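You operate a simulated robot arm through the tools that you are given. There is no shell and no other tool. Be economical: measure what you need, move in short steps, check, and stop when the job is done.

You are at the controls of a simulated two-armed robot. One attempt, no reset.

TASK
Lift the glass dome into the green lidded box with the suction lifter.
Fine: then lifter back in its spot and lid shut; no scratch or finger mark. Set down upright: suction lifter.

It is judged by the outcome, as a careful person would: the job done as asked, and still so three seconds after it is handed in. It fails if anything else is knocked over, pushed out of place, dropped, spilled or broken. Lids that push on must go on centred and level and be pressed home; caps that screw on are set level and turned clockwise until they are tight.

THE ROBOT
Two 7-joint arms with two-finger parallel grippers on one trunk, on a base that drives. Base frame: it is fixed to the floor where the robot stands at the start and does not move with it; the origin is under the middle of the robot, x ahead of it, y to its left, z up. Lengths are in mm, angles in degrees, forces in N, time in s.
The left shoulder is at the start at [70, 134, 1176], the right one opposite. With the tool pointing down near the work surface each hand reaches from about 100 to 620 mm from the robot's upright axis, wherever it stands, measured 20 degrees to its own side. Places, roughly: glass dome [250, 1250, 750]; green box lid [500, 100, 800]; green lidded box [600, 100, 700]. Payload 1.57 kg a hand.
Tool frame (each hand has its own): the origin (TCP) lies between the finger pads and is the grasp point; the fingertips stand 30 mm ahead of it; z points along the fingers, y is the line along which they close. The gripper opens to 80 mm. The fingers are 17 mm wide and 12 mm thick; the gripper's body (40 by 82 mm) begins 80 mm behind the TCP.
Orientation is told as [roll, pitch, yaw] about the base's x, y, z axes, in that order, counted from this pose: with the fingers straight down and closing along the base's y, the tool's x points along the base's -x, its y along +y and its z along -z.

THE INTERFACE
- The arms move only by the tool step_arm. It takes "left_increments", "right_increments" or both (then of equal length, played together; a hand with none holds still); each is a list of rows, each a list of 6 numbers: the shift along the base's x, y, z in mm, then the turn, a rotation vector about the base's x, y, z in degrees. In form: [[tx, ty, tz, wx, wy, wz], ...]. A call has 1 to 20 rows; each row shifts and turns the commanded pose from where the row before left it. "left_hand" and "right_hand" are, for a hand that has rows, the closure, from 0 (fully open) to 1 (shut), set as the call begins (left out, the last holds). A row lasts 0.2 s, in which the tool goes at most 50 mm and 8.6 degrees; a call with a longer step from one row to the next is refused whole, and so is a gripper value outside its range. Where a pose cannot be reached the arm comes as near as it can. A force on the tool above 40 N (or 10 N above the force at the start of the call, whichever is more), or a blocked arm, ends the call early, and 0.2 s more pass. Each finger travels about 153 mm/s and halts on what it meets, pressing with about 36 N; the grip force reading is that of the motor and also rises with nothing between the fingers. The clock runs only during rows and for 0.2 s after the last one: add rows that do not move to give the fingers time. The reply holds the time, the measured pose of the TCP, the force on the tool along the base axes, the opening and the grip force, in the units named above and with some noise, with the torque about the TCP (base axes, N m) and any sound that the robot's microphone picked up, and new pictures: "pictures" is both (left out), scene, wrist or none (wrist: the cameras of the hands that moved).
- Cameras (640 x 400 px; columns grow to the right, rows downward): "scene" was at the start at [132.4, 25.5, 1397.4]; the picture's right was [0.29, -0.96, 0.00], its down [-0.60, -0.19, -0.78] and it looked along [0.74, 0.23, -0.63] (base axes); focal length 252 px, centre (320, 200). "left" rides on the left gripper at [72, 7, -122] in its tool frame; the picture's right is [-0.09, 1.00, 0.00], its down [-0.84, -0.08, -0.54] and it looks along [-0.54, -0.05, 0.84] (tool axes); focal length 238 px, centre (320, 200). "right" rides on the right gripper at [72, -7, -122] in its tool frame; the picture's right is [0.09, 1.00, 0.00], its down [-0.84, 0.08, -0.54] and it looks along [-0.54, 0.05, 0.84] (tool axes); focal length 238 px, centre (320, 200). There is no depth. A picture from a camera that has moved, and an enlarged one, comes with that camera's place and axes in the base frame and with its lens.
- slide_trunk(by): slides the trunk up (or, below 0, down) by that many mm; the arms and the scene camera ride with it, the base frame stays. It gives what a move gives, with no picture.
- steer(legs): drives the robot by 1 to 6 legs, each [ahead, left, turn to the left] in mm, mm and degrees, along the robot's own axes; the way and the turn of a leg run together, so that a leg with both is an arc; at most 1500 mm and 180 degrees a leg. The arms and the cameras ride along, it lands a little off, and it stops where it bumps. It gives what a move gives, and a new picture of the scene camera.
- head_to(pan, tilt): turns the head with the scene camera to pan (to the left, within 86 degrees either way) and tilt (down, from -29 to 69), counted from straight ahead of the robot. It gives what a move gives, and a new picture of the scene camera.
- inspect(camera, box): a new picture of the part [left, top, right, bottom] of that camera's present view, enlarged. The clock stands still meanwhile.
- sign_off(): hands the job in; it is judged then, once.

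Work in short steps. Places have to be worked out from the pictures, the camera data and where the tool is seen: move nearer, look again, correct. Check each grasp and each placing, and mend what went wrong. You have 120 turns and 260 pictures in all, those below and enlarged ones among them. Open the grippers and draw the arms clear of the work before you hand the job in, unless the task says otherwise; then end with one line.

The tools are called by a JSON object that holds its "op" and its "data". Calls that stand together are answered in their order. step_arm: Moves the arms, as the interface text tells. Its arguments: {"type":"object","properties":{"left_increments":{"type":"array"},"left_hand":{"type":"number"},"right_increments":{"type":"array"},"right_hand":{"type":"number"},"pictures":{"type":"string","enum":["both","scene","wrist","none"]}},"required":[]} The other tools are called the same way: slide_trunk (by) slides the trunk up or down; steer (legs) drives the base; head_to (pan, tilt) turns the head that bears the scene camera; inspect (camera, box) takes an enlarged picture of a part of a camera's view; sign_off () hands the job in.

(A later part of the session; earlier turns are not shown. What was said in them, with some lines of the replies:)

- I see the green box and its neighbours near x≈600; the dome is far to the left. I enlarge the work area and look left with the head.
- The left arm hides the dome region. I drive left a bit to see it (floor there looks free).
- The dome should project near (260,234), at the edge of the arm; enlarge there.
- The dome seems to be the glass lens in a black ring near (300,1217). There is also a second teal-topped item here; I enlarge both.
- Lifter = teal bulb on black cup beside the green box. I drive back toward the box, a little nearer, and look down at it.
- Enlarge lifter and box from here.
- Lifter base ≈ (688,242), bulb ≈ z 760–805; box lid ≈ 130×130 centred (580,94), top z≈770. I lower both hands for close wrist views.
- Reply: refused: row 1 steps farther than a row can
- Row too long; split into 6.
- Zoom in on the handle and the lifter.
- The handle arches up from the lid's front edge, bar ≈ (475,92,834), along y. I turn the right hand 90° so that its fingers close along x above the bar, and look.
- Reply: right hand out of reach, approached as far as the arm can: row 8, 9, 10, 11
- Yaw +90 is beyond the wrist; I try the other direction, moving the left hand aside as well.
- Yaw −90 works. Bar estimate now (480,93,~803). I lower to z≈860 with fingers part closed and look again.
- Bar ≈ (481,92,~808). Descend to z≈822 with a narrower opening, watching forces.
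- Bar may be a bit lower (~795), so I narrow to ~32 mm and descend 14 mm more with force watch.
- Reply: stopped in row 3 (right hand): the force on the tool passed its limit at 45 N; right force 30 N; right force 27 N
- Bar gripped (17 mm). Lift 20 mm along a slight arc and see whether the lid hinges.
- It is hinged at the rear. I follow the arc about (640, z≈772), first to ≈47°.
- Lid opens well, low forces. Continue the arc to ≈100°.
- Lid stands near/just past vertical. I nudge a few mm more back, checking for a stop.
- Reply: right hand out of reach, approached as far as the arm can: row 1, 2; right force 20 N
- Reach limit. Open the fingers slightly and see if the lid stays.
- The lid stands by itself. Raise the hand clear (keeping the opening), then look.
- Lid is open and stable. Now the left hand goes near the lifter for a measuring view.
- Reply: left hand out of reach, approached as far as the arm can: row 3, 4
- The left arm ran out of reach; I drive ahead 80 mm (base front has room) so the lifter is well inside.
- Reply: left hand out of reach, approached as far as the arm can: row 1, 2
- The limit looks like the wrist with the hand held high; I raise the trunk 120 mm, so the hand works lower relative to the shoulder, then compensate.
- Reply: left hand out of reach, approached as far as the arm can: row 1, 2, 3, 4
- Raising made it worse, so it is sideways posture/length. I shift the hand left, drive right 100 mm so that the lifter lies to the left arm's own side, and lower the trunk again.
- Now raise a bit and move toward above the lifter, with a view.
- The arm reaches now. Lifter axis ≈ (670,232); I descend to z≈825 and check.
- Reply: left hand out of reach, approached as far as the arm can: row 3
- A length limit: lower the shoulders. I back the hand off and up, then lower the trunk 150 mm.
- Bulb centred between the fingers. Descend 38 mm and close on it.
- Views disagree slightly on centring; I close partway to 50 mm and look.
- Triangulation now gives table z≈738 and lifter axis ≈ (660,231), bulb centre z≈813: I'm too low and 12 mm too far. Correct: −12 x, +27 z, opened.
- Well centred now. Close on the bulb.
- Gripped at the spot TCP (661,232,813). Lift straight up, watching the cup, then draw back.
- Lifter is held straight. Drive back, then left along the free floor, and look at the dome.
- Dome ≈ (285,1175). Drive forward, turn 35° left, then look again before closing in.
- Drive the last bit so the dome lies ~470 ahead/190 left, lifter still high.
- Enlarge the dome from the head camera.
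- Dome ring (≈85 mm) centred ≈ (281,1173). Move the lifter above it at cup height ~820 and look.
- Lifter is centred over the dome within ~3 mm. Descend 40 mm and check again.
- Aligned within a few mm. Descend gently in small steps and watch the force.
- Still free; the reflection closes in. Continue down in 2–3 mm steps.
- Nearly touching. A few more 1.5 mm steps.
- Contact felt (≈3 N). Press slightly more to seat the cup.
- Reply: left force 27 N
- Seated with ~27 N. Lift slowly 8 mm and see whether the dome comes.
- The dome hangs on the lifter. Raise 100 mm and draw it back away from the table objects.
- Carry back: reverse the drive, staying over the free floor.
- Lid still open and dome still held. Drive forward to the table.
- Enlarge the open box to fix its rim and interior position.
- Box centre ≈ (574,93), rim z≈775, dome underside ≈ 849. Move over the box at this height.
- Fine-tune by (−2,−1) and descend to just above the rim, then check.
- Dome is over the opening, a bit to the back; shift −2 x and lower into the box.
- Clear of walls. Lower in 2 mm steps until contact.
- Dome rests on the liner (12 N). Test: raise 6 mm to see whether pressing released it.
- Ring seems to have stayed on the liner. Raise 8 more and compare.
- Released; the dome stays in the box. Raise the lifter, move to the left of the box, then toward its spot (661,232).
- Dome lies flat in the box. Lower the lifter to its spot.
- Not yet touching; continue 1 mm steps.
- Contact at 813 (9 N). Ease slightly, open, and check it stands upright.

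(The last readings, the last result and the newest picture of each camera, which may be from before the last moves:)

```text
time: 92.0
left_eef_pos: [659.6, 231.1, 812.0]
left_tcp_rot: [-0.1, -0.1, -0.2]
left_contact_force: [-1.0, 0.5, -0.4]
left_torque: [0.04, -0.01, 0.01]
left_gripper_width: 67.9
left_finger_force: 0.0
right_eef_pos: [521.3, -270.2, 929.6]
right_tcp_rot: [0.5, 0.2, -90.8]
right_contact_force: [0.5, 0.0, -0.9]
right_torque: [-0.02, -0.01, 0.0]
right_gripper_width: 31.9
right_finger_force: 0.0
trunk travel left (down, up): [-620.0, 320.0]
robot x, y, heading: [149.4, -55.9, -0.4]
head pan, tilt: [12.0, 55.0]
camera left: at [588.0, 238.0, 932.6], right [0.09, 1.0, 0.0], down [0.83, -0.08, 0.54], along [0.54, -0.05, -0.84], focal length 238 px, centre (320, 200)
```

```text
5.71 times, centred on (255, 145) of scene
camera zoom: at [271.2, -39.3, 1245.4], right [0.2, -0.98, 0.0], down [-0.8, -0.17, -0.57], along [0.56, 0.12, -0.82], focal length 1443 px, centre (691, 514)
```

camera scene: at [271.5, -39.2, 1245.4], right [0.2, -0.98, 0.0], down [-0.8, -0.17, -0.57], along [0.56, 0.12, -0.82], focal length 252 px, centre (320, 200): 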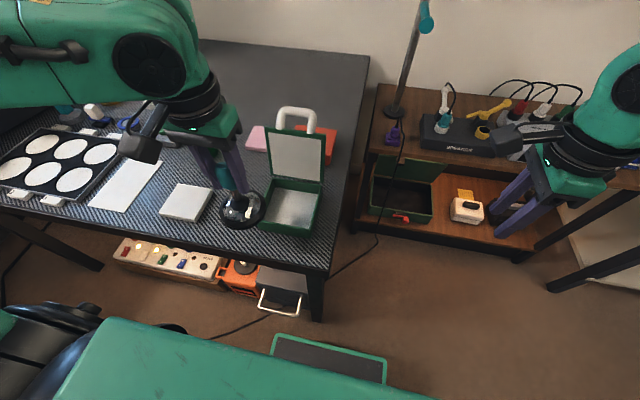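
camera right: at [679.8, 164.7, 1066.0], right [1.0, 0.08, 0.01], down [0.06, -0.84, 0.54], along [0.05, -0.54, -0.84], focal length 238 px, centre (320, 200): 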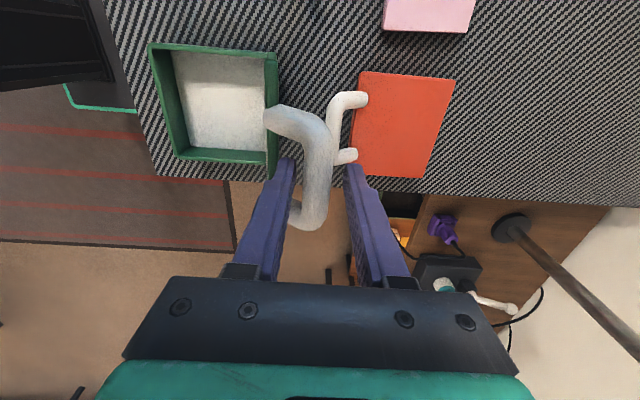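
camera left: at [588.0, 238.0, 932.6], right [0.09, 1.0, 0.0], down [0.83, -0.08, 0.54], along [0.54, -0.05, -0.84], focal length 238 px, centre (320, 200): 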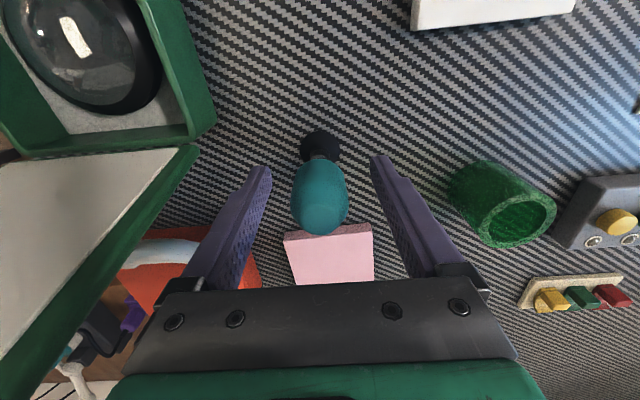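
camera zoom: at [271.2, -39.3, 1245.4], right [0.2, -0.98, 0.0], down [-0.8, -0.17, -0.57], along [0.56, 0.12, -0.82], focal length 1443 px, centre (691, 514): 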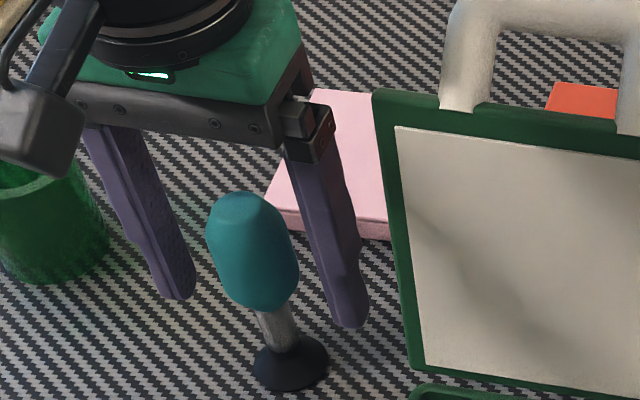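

Lifter stands upright exactly as before. Raise the left hand straight up, withdraw; trunk up again; then shift left for the right hand to shut the lid.

{"op": "step_arm", "data": {"left_increments": [[0, 0, 20, 0, 0, 0], [0, 0, 40, 0, 0, 0], [0, 0, 45, 0, 0, 0], [-20, 20, 30, 0, 0, 0], [-40, 20, 0, 0, 0, 0], [-40, 20, 0, 0, 0, 0], [-40, 20, 0, 0, 0, 0]], "pictures": "none"}}

{"op": "slide_trunk", "data": {"by": 130}}

{"op": "steer", "data": {"legs": [[-30, 185, 0]]}}

{"op": "head_to", "data": {"pan": 0, "tilt": 50}}

```text
time: 93.6
left_eef_pos: [519.7, 314.3, 945.5]
left_tcp_rot: [-0.1, -0.2, -0.2]
left_contact_force: [-0.1, 0.0, -0.1]
left_torque: [-0.02, -0.04, -0.01]
left_gripper_width: 68.0
left_finger_force: 0.0
right_eef_pos: [520.1, -269.1, 929.4]
right_tcp_rot: [0.5, 0.2, -90.8]
right_contact_force: [0.5, 0.7, -0.6]
right_torque: [-0.02, -0.01, -0.01]
right_gripper_width: 31.9
right_finger_force: 0.0
trunk travel left (down, up): [-620.0, 320.0]
robot x, y, heading: [151.9, -53.5, -0.2]
head pan, tilt: [12.0, 55.0]
```

```text
time: 95.2
left_eef_pos: [520.7, 313.0, 1076.0]
left_tcp_rot: [-0.2, -0.2, -0.1]
left_contact_force: [0.1, -0.3, 1.0]
left_torque: [0.0, -0.02, -0.04]
left_gripper_width: 68.0
left_finger_force: 0.0
right_eef_pos: [522.1, -270.5, 1059.1]
right_tcp_rot: [0.5, 0.3, -90.9]
right_contact_force: [0.4, 0.4, -0.6]
right_torque: [-0.04, -0.03, 0.01]
right_gripper_width: 32.1
right_finger_force: 0.1
trunk travel left (down, up): [-750.0, 190.0]
robot x, y, heading: [148.7, -49.6, -0.4]
head pan, tilt: [12.0, 55.0]
```

```text
time: 96.7
left_eef_pos: [492.1, 495.0, 1077.2]
left_tcp_rot: [0.0, -0.2, -0.3]
left_contact_force: [0.7, -0.5, 0.5]
left_torque: [0.01, -0.02, 0.0]
left_gripper_width: 68.0
left_finger_force: 0.0
right_eef_pos: [491.8, -88.3, 1058.5]
right_tcp_rot: [0.5, 0.3, -90.8]
right_contact_force: [-0.3, -0.2, 0.9]
right_torque: [0.03, 0.0, 0.01]
right_gripper_width: 31.9
right_finger_force: 0.0
trunk travel left (down, up): [-750.0, 190.0]
robot x, y, heading: [117.9, 130.5, -0.2]
head pan, tilt: [12.0, 55.0]
camera scene: at [242.2, 143.2, 1375.4], right [0.2, -0.98, 0.0], down [-0.8, -0.16, -0.57], along [0.56, 0.12, -0.82], focal length 252 px, centre (320, 200)
```

scene: 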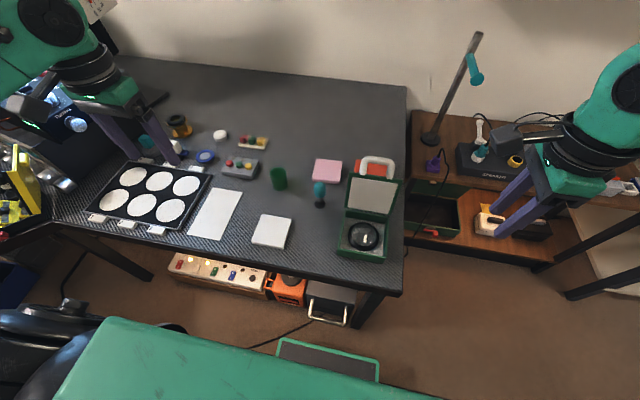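

```text
time: 97.4
left_eef_pos: [492.7, 496.1, 1075.1]
left_tcp_rot: [-0.2, -0.2, -0.2]
left_contact_force: [0.1, 0.2, 0.1]
left_torque: [-0.03, 0.03, -0.01]
left_gripper_width: 67.9
left_finger_force: 0.0
right_eef_pos: [490.8, -85.0, 1058.6]
right_tcp_rot: [0.6, 0.1, -90.9]
right_contact_force: [-0.1, -0.9, -1.0]
right_torque: [-0.02, -0.01, 0.02]
right_gripper_width: 31.8
right_finger_force: 0.1
trunk travel left (down, up): [-750.0, 190.0]
robot x, y, heading: [120.6, 124.9, -0.4]
head pan, tilt: [0.0, 50.0]
camera scene: at [248.0, 131.4, 1381.9], right [0.0, -1.0, 0.0], down [-0.77, 0.0, -0.64], along [0.64, 0.0, -0.77], focal length 252 px, centre (320, 200)
```

scene: 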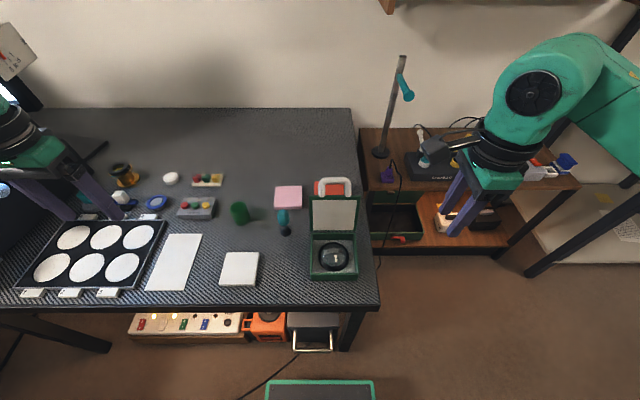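

Move the right hand over the upright handle (bar ≈ (688,93,~924)) and look.

{"op": "step_arm", "data": {"right_increments": [[33, 30, 0, 0, 0, 0], [33, 30, 0, 0, 0, 0], [33, 30, 0, 0, 0, 0], [33, 30, 0, 0, 0, 0], [33, 30, -12, 0, 0, 0], [32, 29, -25, 0, 0, 0]], "right_hand": 0.5, "pictures": "wrist"}}

{"op": "inspect", "data": {"camera": "scene", "box": [270, 150, 390, 290]}}

```text
time: 98.8
left_eef_pos: [493.6, 497.7, 1075.6]
left_tcp_rot: [-0.1, -0.1, -0.3]
left_contact_force: [0.9, 0.7, 0.3]
left_torque: [-0.04, 0.04, 0.01]
left_gripper_width: 68.1
left_finger_force: 0.1
right_eef_pos: [689.7, 94.4, 1020.2]
right_tcp_rot: [0.5, 0.0, -90.8]
right_contact_force: [1.0, 1.5, -0.3]
right_torque: [-0.04, 0.02, 0.02]
right_gripper_width: 40.2
right_finger_force: 0.0
trunk travel left (down, up): [-750.0, 190.0]
robot x, y, heading: [121.9, 133.6, -0.2]
head pan, tilt: [0.0, 50.0]
camera right: at [681.6, 167.7, 1143.1], right [1.0, 0.08, 0.01], down [0.06, -0.84, 0.54], along [0.05, -0.54, -0.84], focal length 238 px, centre (320, 200)
```

right: 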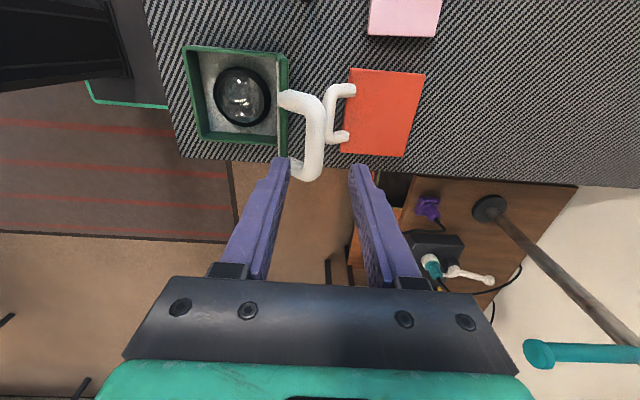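

```text
2.86 times, centred on (330, 220) of scene
camera zoom: at [249.4, 133.4, 1381.8], right [-0.01, -1.0, 0.0], down [-0.77, 0.0, -0.64], along [0.64, -0.01, -0.77], focal length 721 px, centre (291, 143)
```

zoom: 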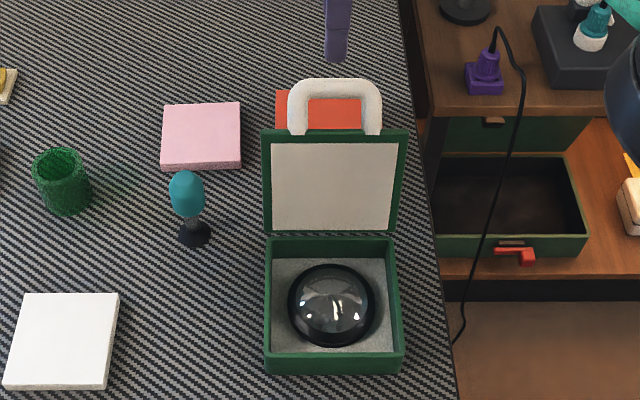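

Descend on the handle with a 32 mm opening, then grip.

{"op": "step_arm", "data": {"right_increments": [[-1, 0, -25, 0, 0, 0], [0, 0, -25, 0, 0, 0], [0, 0, -15, 0, 0, 0], [0, 0, -9, 0, 0, 0]], "right_hand": 0.6, "pictures": "wrist"}}

{"op": "step_arm", "data": {"right_increments": [[0, 0, 0, 0, 0, 0], [0, 0, 0, 0, 0, 0], [0, 0, 0, 0, 0, 0]], "right_hand": 1.0, "pictures": "wrist"}}

```text
time: 99.8
left_eef_pos: [492.7, 496.1, 1077.8]
left_tcp_rot: [0.0, -0.2, -0.3]
left_contact_force: [0.5, 0.0, 0.0]
left_torque: [0.02, -0.03, -0.02]
left_gripper_width: 68.0
left_finger_force: 0.1
right_eef_pos: [687.6, 93.3, 946.7]
right_tcp_rot: [0.5, 0.2, -90.9]
right_contact_force: [0.3, 0.4, 0.3]
right_torque: [0.03, -0.01, 0.0]
right_gripper_width: 32.3
right_finger_force: 0.0
trunk travel left (down, up): [-750.0, 190.0]
robot x, y, heading: [122.7, 130.1, -0.4]
head pan, tilt: [0.0, 50.0]
camera right: at [680.2, 164.9, 1069.3], right [1.0, 0.08, 0.01], down [0.06, -0.84, 0.54], along [0.05, -0.54, -0.84], focal length 238 px, centre (320, 200)
```

right: 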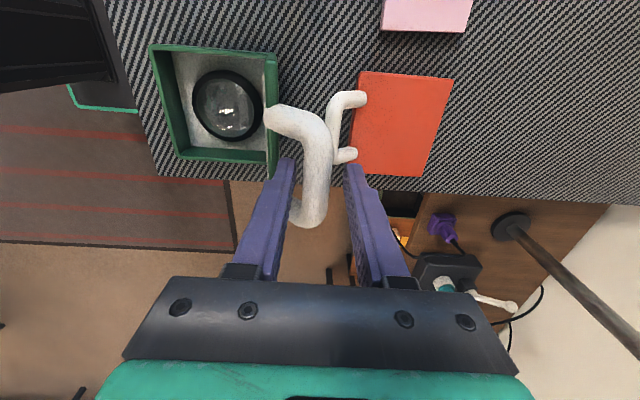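

```text
time: 100.6
left_eef_pos: [492.1, 496.2, 1075.6]
left_tcp_rot: [-0.2, -0.2, -0.3]
left_contact_force: [0.0, -0.1, 0.5]
left_torque: [0.01, 0.01, 0.02]
left_gripper_width: 67.9
left_finger_force: 0.0
right_eef_pos: [687.5, 92.9, 945.7]
right_tcp_rot: [0.4, 0.2, -90.8]
right_contact_force: [-0.3, 1.0, -3.2]
right_torque: [0.04, -0.03, -0.06]
right_gripper_width: 17.1
right_finger_force: 32.6
trunk travel left (down, up): [-750.0, 190.0]
robot x, y, heading: [122.1, 129.4, -0.3]
head pan, tilt: [0.0, 50.0]
camera right: at [680.2, 165.1, 1069.2], right [1.0, 0.08, 0.01], down [0.06, -0.84, 0.54], along [0.05, -0.54, -0.84], focal length 238 px, centre (320, 200)
```

right: 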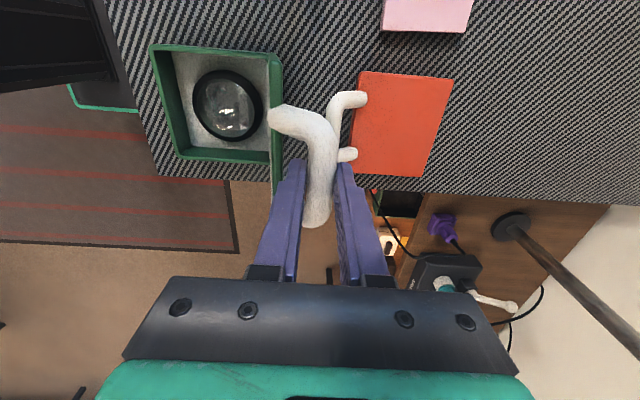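

Gripped. Play the arc in reverse, first half.

{"op": "step_arm", "data": {"right_increments": [[-10.6, 0, 2.5, 0, 0, 0], [-11.1, 0, 1.5, 0, 0, 0], [-11, 0, 1.8, 0, 0, 0], [-11.3, 0, 0.5, 0, 0, 0], [-11.2, 0, 0.4, 0, 0, 0], [-11.2, 0, -1.1, 0, 0, 0], [-11.1, 0, -1.1, 0, 0, 0], [-10.9, 0, -2.6, 0, 0, 0], [-10.9, 0, -2.7, 0, 0, 0], [-10.5, 0, -4.1, 0, 0, 0], [-10.4, 0, -4.2, 0, 0, 0], [-9.8, 0, -5.6, 0, 0, 0], [-9.7, 0, -5.6, 0, 0, 0]], "pictures": "both"}}

```text
time: 103.4
left_eef_pos: [492.9, 496.8, 1075.8]
left_tcp_rot: [-0.1, -0.2, -0.3]
left_contact_force: [-0.5, 0.0, -0.2]
left_torque: [0.0, -0.01, -0.01]
left_gripper_width: 67.8
left_finger_force: 0.1
right_eef_pos: [548.4, 93.8, 928.4]
right_tcp_rot: [0.5, 0.2, -90.9]
right_contact_force: [1.9, 2.6, -0.8]
right_torque: [-0.17, -0.24, 0.32]
right_gripper_width: 17.5
right_finger_force: 32.4
trunk travel left (down, up): [-750.0, 190.0]
robot x, y, heading: [119.7, 128.7, -0.2]
head pan, tilt: [0.0, 50.0]
camera scene: at [248.7, 131.2, 1381.9], right [-0.01, -1.0, 0.0], down [-0.77, 0.0, -0.64], along [0.64, 0.0, -0.77], focal length 252 px, centre (320, 200)
camera right: at [540.1, 165.0, 1049.7], right [1.0, 0.08, 0.01], down [0.06, -0.84, 0.54], along [0.05, -0.54, -0.84], focal length 238 px, centre (320, 200)
```

scene: 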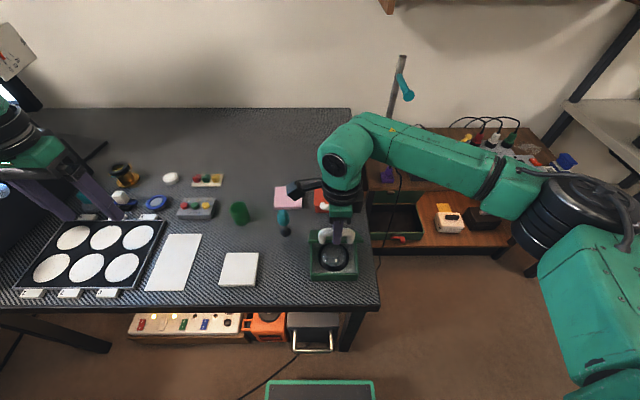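
right: 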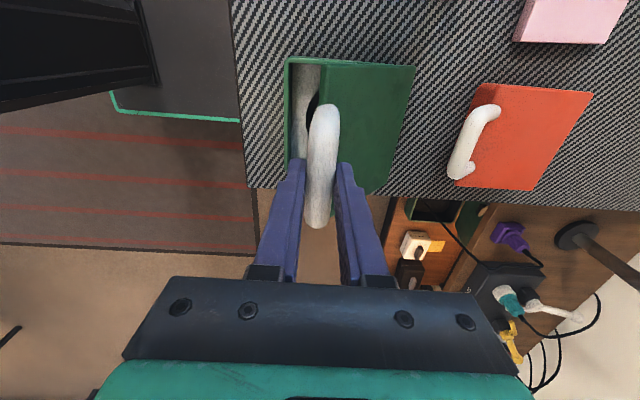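

Second half of the arc down to nearly shut.

{"op": "step_arm", "data": {"right_increments": [[-8.9, 0, -6.8, 0, 0, 0], [-8.9, 0, -6.9, 0, 0, 0], [-7.9, 0, -8, 0, 0, 0], [-7.8, 0, -8.1, 0, 0, 0], [-6.7, 0, -9, 0, 0, 0], [-6.6, 0, -9.1, 0, 0, 0], [-5.3, 0, -9.8, 0, 0, 0], [-5.3, 0, -9.9, 0, 0, 0], [-3.9, 0, -10.6, 0, 0, 0], [-3.5, 0, -9, 0, 0, 0], [-1, 0, -5, 0, 0, 0], [-0.5, 0, -4, 0, 0, 0]], "pictures": "none"}}

{"op": "inspect", "data": {"camera": "scene", "box": [280, 190, 390, 290]}}

```text
time: 106.0
left_eef_pos: [492.5, 495.0, 1076.1]
left_tcp_rot: [-0.1, -0.2, -0.3]
left_contact_force: [-0.2, 0.2, -0.6]
left_torque: [0.02, -0.03, 0.02]
left_gripper_width: 68.0
left_finger_force: 0.1
right_eef_pos: [481.7, 93.0, 829.3]
right_tcp_rot: [0.5, 0.0, -90.8]
right_contact_force: [2.2, 0.5, 0.3]
right_torque: [-0.33, -0.14, 0.59]
right_gripper_width: 17.8
right_finger_force: 32.3
trunk travel left (down, up): [-750.0, 190.0]
robot x, y, heading: [120.6, 127.5, -0.4]
head pan, tilt: [0.0, 50.0]
```

```text
4.00 times, centred on (335, 240) of scene
camera zoom: at [248.9, 130.7, 1381.9], right [-0.01, -1.0, 0.0], down [-0.77, 0.0, -0.64], along [0.64, 0.0, -0.77], focal length 1010 px, centre (260, 40)
```

zoom: 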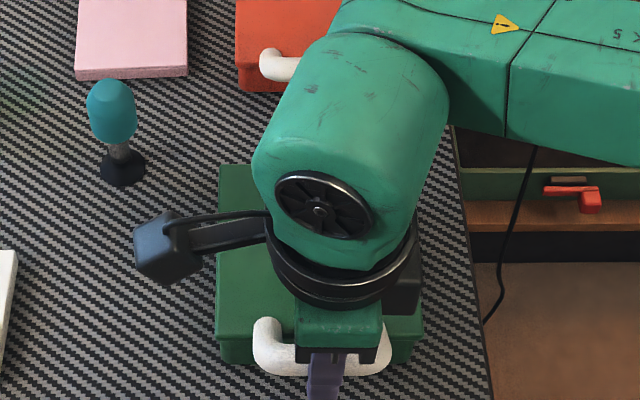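

Nearly shut; lower slowly until it seats.

{"op": "step_arm", "data": {"right_increments": [[0, 0, -3, 0, 0, 0], [0, 0, -3, 0, 0, 0], [0, 0, -3, 0, 0, 0], [0, 0, -2, 0, 0, 0]], "pictures": "none"}}

```text
time: 107.0
left_eef_pos: [487.9, 494.5, 1078.1]
left_tcp_rot: [-0.1, -0.4, -0.3]
left_contact_force: [0.2, -0.4, 0.4]
left_torque: [-0.04, 0.0, 0.03]
left_gripper_width: 68.0
left_finger_force: 0.1
right_eef_pos: [480.1, 93.1, 823.3]
right_tcp_rot: [0.8, 0.5, -90.9]
right_contact_force: [1.1, -3.8, 29.8]
right_torque: [-0.04, -0.07, 0.54]
right_gripper_width: 18.2
right_finger_force: 32.6
trunk travel left (down, up): [-750.0, 190.0]
robot x, y, heading: [120.7, 131.1, -0.1]
head pan, tilt: [0.0, 50.0]
```

It seats (30 N). Open a little, rise, and inspect the lid.

{"op": "step_arm", "data": {"right_increments": [[0, 0, 0, 0, 0, 0], [0, 0, 0, 0, 0, 0], [0, 0, 15, 0, 0, 0], [0, 0, 30, 0, 0, 0], [0, 0, 40, 0, 0, 0], [0, -20, 40, 0, 0, 0], [0, -40, 20, 0, 0, 0], [0, -45, 0, 0, 0, 0], [0, -45, 0, 0, 0, 0], [0, -45, 0, 0, 0, 0]], "right_hand": 0.55, "pictures": "wrist"}}

{"op": "inspect", "data": {"camera": "scene", "box": [270, 190, 390, 290]}}

{"op": "inspect", "data": {"camera": "left", "box": [0, 0, 240, 200]}}

```text
time: 108.0
left_eef_pos: [496.6, 495.7, 1074.6]
left_tcp_rot: [-0.1, 0.0, -0.2]
left_contact_force: [-0.5, -0.1, 0.1]
left_torque: [0.01, 0.01, 0.0]
left_gripper_width: 68.1
left_finger_force: 0.0
right_eef_pos: [477.4, 91.6, 844.8]
right_tcp_rot: [-1.3, -0.2, -90.6]
right_contact_force: [4.4, 2.4, -22.0]
right_torque: [0.58, 2.97, 0.69]
right_gripper_width: 39.2
right_finger_force: 2.2
trunk travel left (down, up): [-750.0, 190.0]
robot x, y, heading: [118.6, 127.7, -0.3]
head pan, tilt: [0.0, 50.0]
stopped in row 4 (right hand): the force on the tool passed its limit at 55 N (the readings are from after the stop); the commanded pose is now the measured one
camera right: at [473.9, 164.5, 966.6], right [1.0, 0.08, -0.02], down [0.08, -0.84, 0.54], along [0.03, -0.54, -0.84], focal length 238 px, centre (320, 200)
```

right: 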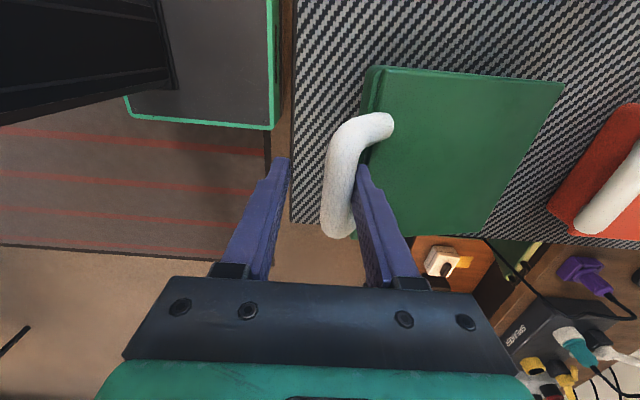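

```text
4.00 times, centred on (330, 240) of scene
camera zoom: at [253.8, 130.8, 1381.2], right [0.0, -1.0, 0.0], down [-0.77, 0.0, -0.64], along [0.64, 0.0, -0.77], focal length 1010 px, centre (280, 40)
```

zoom: 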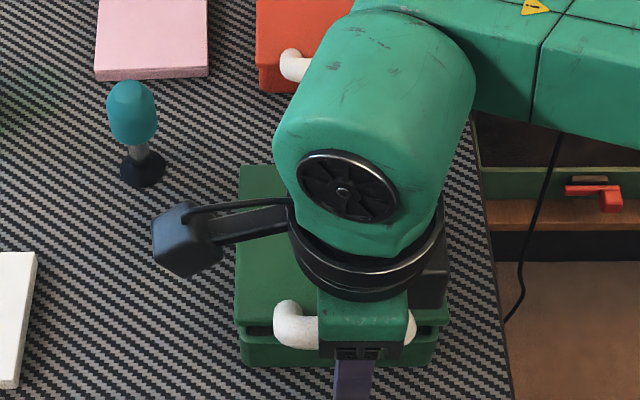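

```text
2.00 times, centred on (120, 100) of left
camera zoom: at [424.6, 503.4, 1195.7], right [0.1, 1.0, 0.0], down [0.84, -0.08, 0.54], along [0.54, -0.05, -0.84], focal length 477 px, centre (720, 400)
```

zoom: 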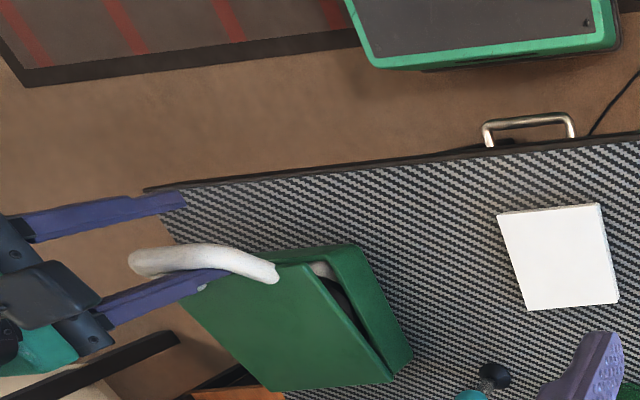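

The rear finger seems caught and lifted the lid a bit. Inspect closely before moving.

{"op": "inspect", "data": {"camera": "right", "box": [240, 60, 440, 260]}}

{"op": "inspect", "data": {"camera": "left", "box": [30, 90, 130, 200]}}

```text
2.00 times, centred on (340, 160) of right
camera zoom: at [473.9, 164.5, 966.6], right [1.0, 0.08, -0.02], down [0.08, -0.84, 0.54], along [0.03, -0.54, -0.84], focal length 477 px, centre (280, 280)
```

zoom: 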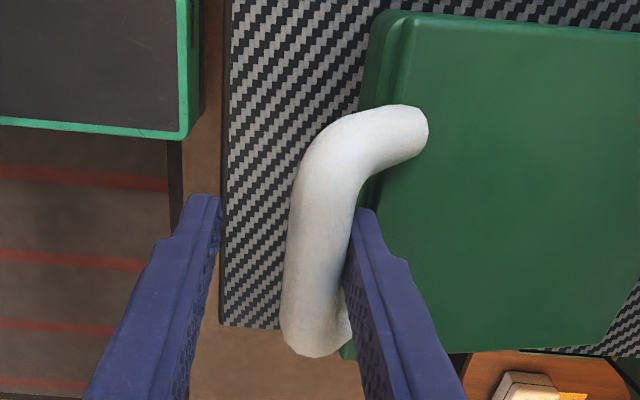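

```text
3.64 times, centred on (80, 145) of left
camera zoom: at [424.6, 503.4, 1195.7], right [0.1, 1.0, 0.0], down [0.84, -0.08, 0.54], along [0.54, -0.05, -0.84], focal length 867 px, centre (1193, 400)
```

zoom: 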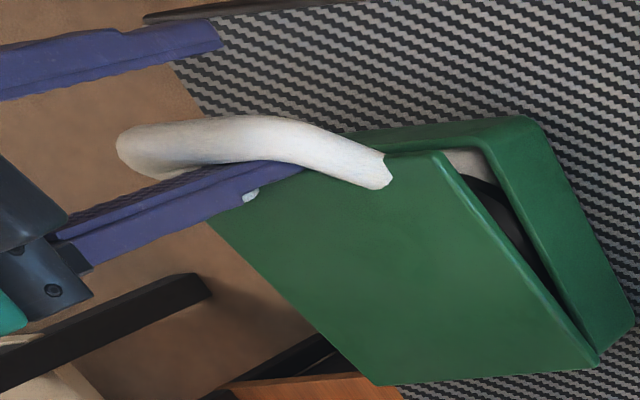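

The finger wedges between bar and lid edge because I opened too wide. I narrow to ~23 mm, recentre and lower the lid again.

{"op": "step_arm", "data": {"right_increments": [[0, 0, 0, 0, 0, 0], [3, 0, -2, 0, 0, 0], [0, 0, -6, 0, 0, 0], [0, 0, -6, 0, 0, 0], [0, 0, -5, 0, 0, 0]], "right_hand": 0.71, "pictures": "wrist"}}

{"op": "inspect", "data": {"camera": "left", "box": [20, 70, 150, 200]}}

```text
time: 109.2
left_eef_pos: [492.6, 496.5, 1076.5]
left_tcp_rot: [-0.1, -0.1, -0.2]
left_contact_force: [0.1, 0.2, -0.2]
left_torque: [0.01, -0.03, 0.01]
left_gripper_width: 67.8
left_finger_force: 0.0
right_eef_pos: [479.3, 92.1, 828.4]
right_tcp_rot: [-0.8, 0.0, -90.7]
right_contact_force: [2.9, 0.2, -1.3]
right_torque: [0.0, 0.02, 0.04]
right_gripper_width: 26.0
right_finger_force: 1.7
trunk travel left (down, up): [-750.0, 190.0]
robot x, y, heading: [119.7, 130.5, -0.4]
head pan, tilt: [0.0, 50.0]
camera right: at [474.5, 164.7, 951.3], right [1.0, 0.08, -0.01], down [0.07, -0.84, 0.54], along [0.03, -0.54, -0.84], focal length 238 px, centre (320, 200)
```

right: 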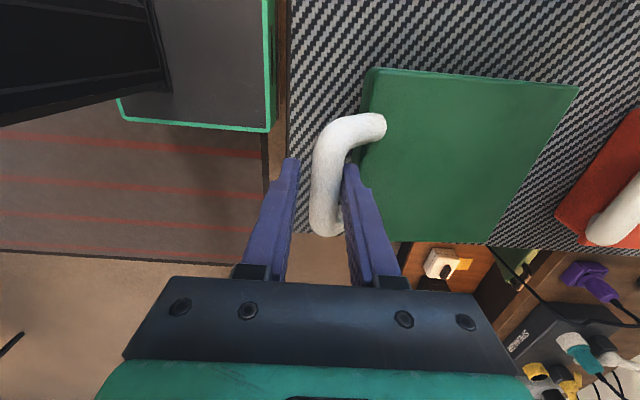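

```text
3.08 times, centred on (85, 135) of left
camera zoom: at [420.4, 503.0, 1197.2], right [0.1, 1.0, 0.0], down [0.83, -0.08, 0.54], along [0.54, -0.05, -0.84], focal length 733 px, centre (1043, 400)
```

zoom: 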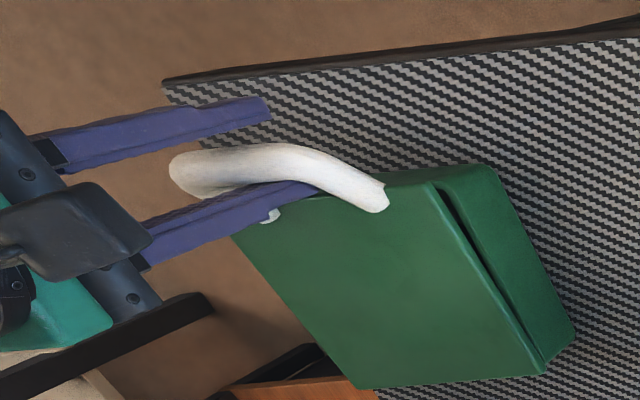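

Recentre +3 mm in x and lower the last bit.

{"op": "step_arm", "data": {"right_increments": [[2, 0, -2, 0, 0, 0], [1.5, 0, -3, 0, 0, 0], [0, 0, -1.5, 0, 0, 0], [0, 0, 0, 0, 0, 0]], "right_hand": 0.71, "pictures": "wrist"}}

{"op": "inspect", "data": {"camera": "right", "box": [240, 60, 440, 260]}}

{"op": "inspect", "data": {"camera": "left", "box": [20, 70, 150, 200]}}

```text
time: 110.2
left_eef_pos: [491.3, 497.3, 1076.7]
left_tcp_rot: [-0.2, -0.2, -0.4]
left_contact_force: [-0.8, -0.3, 0.5]
left_torque: [-0.02, 0.01, -0.01]
left_gripper_width: 68.2
left_finger_force: 0.1
right_eef_pos: [482.2, 94.5, 822.7]
right_tcp_rot: [-0.7, -0.2, -90.6]
right_contact_force: [-0.2, 0.2, 0.0]
right_torque: [0.0, 0.05, 0.01]
right_gripper_width: 23.0
right_finger_force: 0.0
trunk travel left (down, up): [-750.0, 190.0]
robot x, y, heading: [119.3, 132.2, -0.3]
head pan, tilt: [0.0, 50.0]
camera right: at [477.1, 164.9, 944.5], right [1.0, 0.08, -0.01], down [0.07, -0.84, 0.54], along [0.03, -0.54, -0.84], focal length 238 px, centre (320, 200)
```

right: 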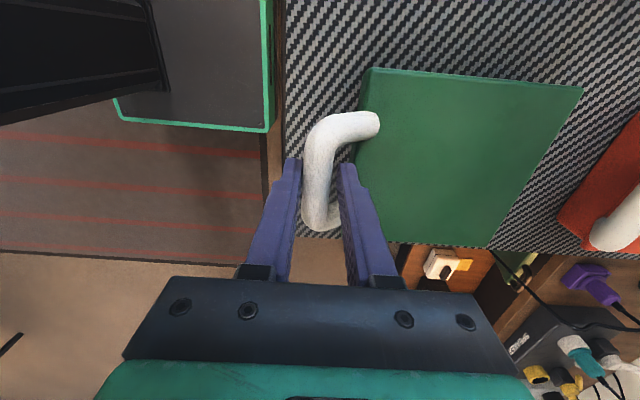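

```text
2.00 times, centred on (340, 160) of right
camera zoom: at [477.1, 164.9, 944.5], right [1.0, 0.08, -0.01], down [0.07, -0.84, 0.54], along [0.03, -0.54, -0.84], focal length 477 px, centre (280, 280)
```

zoom: 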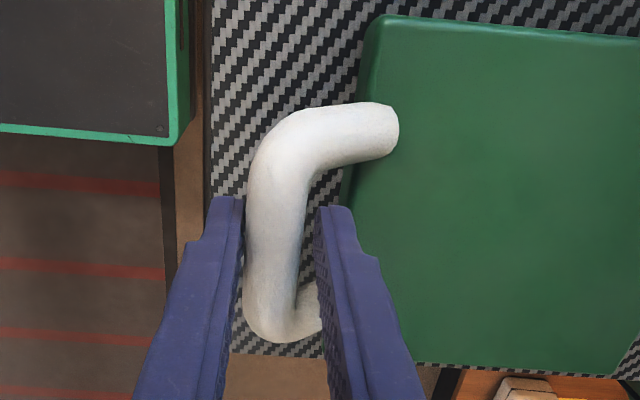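

```text
3.08 times, centred on (85, 135) of left
camera zoom: at [419.5, 503.3, 1197.3], right [0.1, 1.0, 0.0], down [0.83, -0.08, 0.55], along [0.54, -0.05, -0.84], focal length 733 px, centre (1043, 400)
```

zoom: 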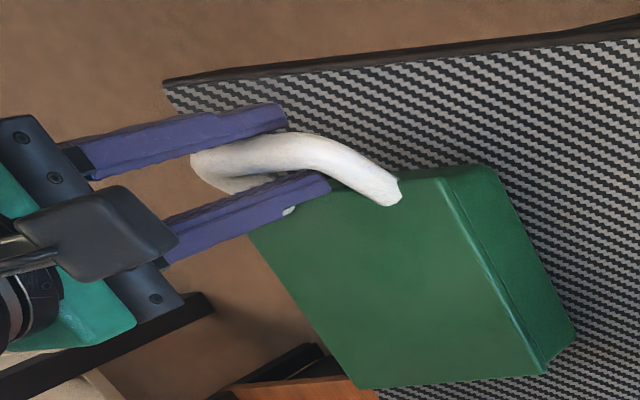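

Free now (0 N), lid down. Lift straight up slowly.

{"op": "step_arm", "data": {"right_increments": [[0, 0, 5, 0, 0, 0], [0, 0, 5, 0, 0, 0], [0, 0, 8, 0, 0, 0], [0, 0, 10, 0, 0, 0]], "pictures": "wrist"}}

```text
time: 111.2
left_eef_pos: [491.5, 496.1, 1076.5]
left_tcp_rot: [-0.1, -0.2, -0.2]
left_contact_force: [0.7, -0.4, 0.3]
left_torque: [-0.01, 0.0, -0.04]
left_gripper_width: 67.9
left_finger_force: 0.0
right_eef_pos: [482.7, 91.0, 850.3]
right_tcp_rot: [-0.7, -0.1, -90.6]
right_contact_force: [0.1, 0.4, -0.1]
right_torque: [-0.01, 0.0, 0.03]
right_gripper_width: 22.9
right_finger_force: 0.0
trunk travel left (down, up): [-750.0, 190.0]
robot x, y, heading: [123.0, 130.0, -0.3]
head pan, tilt: [0.0, 50.0]
camera right: at [477.1, 164.6, 973.0], right [1.0, 0.08, -0.01], down [0.07, -0.84, 0.54], along [0.03, -0.54, -0.84], focal length 238 px, centre (320, 200)
```

right: 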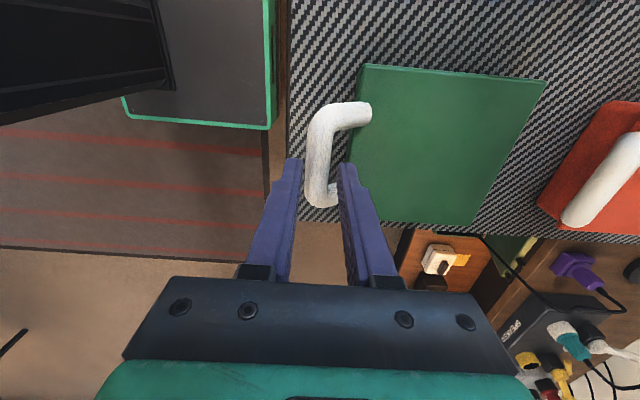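

Free. Raise further and away, then inspect the shut box.

{"op": "step_arm", "data": {"right_increments": [[0, 0, 30, 0, 0, 0], [0, 0, 45, 0, 0, 0], [0, 0, 45, 0, 0, 0], [-10, -40, 20, 0, 0, 0], [-10, -45, 0, 0, 0, 0], [0, -45, 0, 0, 0, 0], [0, -45, 0, 0, 0, 0], [0, -40, 0, 0, 0, 0]], "pictures": "scene"}}

{"op": "inspect", "data": {"camera": "scene", "box": [270, 190, 390, 290]}}

{"op": "inspect", "data": {"camera": "left", "box": [20, 70, 180, 200]}}

```text
time: 113.0
left_eef_pos: [490.9, 496.2, 1077.3]
left_tcp_rot: [0.1, -0.3, -0.4]
left_contact_force: [-0.7, 0.7, -0.1]
left_torque: [0.02, -0.02, 0.03]
left_gripper_width: 68.0
left_finger_force: 0.2
right_eef_pos: [461.8, -126.5, 990.7]
right_tcp_rot: [-0.6, 0.0, -90.6]
right_contact_force: [0.3, 0.0, -0.2]
right_torque: [0.02, -0.02, -0.01]
right_gripper_width: 23.2
right_finger_force: 0.0
trunk travel left (down, up): [-750.0, 190.0]
robot x, y, heading: [123.7, 130.7, -0.3]
head pan, tilt: [0.0, 50.0]
camera scene: at [247.0, 129.3, 1382.1], right [0.0, -1.0, 0.0], down [-0.77, 0.0, -0.64], along [0.64, 0.0, -0.77], focal length 252 px, centre (320, 200)
```

scene: 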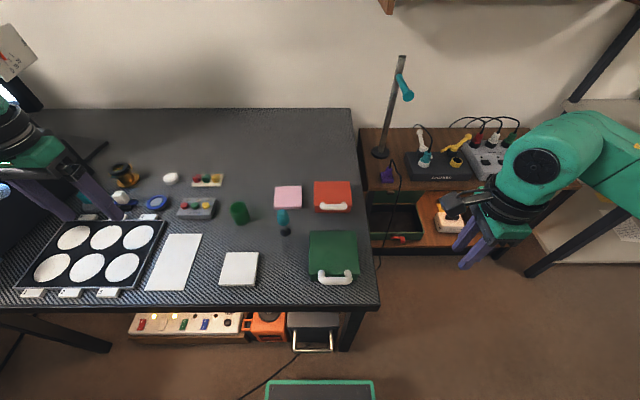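

```text
4.00 times, centred on (330, 240) of scene
camera zoom: at [247.0, 129.3, 1382.1], right [0.0, -1.0, 0.0], down [-0.77, 0.0, -0.64], along [0.64, 0.0, -0.77], focal length 1010 px, centre (280, 40)
```

zoom: 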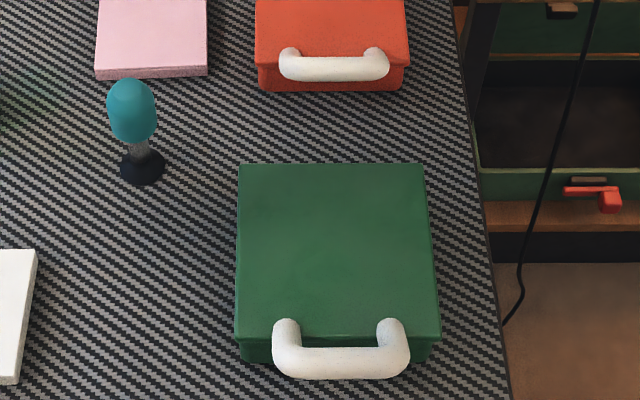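

```text
3.08 times, centred on (100, 135) of left
camera zoom: at [418.7, 502.2, 1198.0], right [0.1, 1.0, 0.0], down [0.83, -0.08, 0.55], along [0.54, -0.05, -0.84], focal length 733 px, centre (997, 400)
```

zoom: 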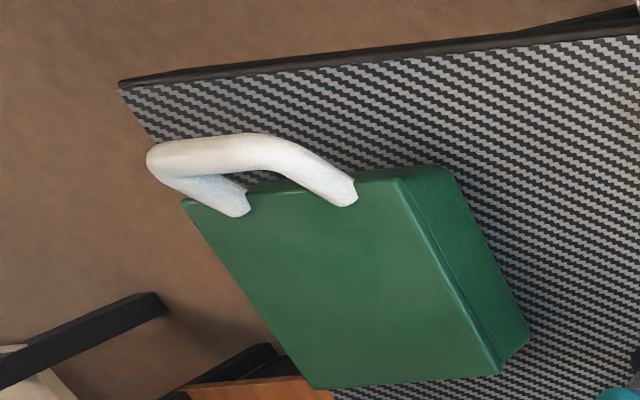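

Lid is shut level, lifter upright in its spot, all else in place. Open both grippers and back off slightly.

{"op": "step_arm", "data": {"right_increments": [[0, 0, 0, 0, 0, 0], [0, 0, 0, 0, 0, 0]], "left_increments": [[0, 0, 0, 0, 0, 0], [0, 0, 0, 0, 0, 0]], "right_hand": 0, "left_hand": 0, "pictures": "none"}}

{"op": "steer", "data": {"legs": [[-200, 0, 0]]}}

```text
time: 113.6
left_eef_pos: [492.1, 497.0, 1076.1]
left_tcp_rot: [-0.1, -0.1, -0.4]
left_contact_force: [1.2, 0.2, 0.9]
left_torque: [0.01, -0.03, 0.0]
left_gripper_width: 79.9
left_finger_force: 0.0
right_eef_pos: [461.7, -124.0, 991.1]
right_tcp_rot: [-0.6, -0.1, -90.7]
right_contact_force: [0.9, 0.5, -0.3]
right_torque: [0.02, 0.0, -0.01]
right_gripper_width: 79.9
right_finger_force: 0.0
trunk travel left (down, up): [-750.0, 190.0]
robot x, y, heading: [119.5, 129.3, -0.1]
head pan, tilt: [0.0, 50.0]
```

```text
time: 115.2
left_eef_pos: [291.9, 497.2, 1075.6]
left_tcp_rot: [-0.1, -0.1, -0.2]
left_contact_force: [-0.7, 0.5, 0.1]
left_torque: [0.01, 0.02, 0.0]
left_gripper_width: 80.0
left_finger_force: 0.0
right_eef_pos: [262.7, -122.7, 989.0]
right_tcp_rot: [-0.9, -0.1, -90.6]
right_contact_force: [-0.4, -0.2, -0.5]
right_torque: [-0.02, -0.02, -0.01]
right_gripper_width: 79.9
right_finger_force: 0.0
trunk travel left (down, up): [-750.0, 190.0]
robot x, y, heading: [-83.5, 134.2, -0.3]
head pan, tilt: [0.0, 50.0]
camera scene: at [48.6, 131.6, 1381.8], right [0.0, -1.0, 0.0], down [-0.77, 0.0, -0.64], along [0.64, 0.0, -0.77], focal length 252 px, centre (320, 200)
```

scene: 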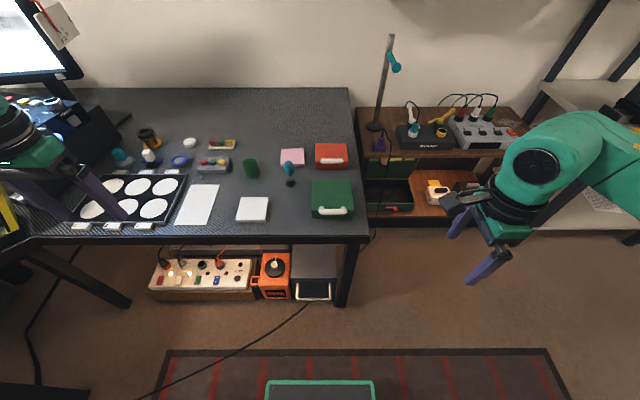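

Everything is in place, and the arms are clear; handing in.

{"op": "sign_off", "data": {}}

```text
The job is handed in.
```

The glass dome is in the green box with the lid shut, the suction lifter stands upright back in its spot, and only the lifter's cup touched the glass. The lid snagged on a finger once while I was letting go of it and lifted slightly; I lowered it again and it closed level.
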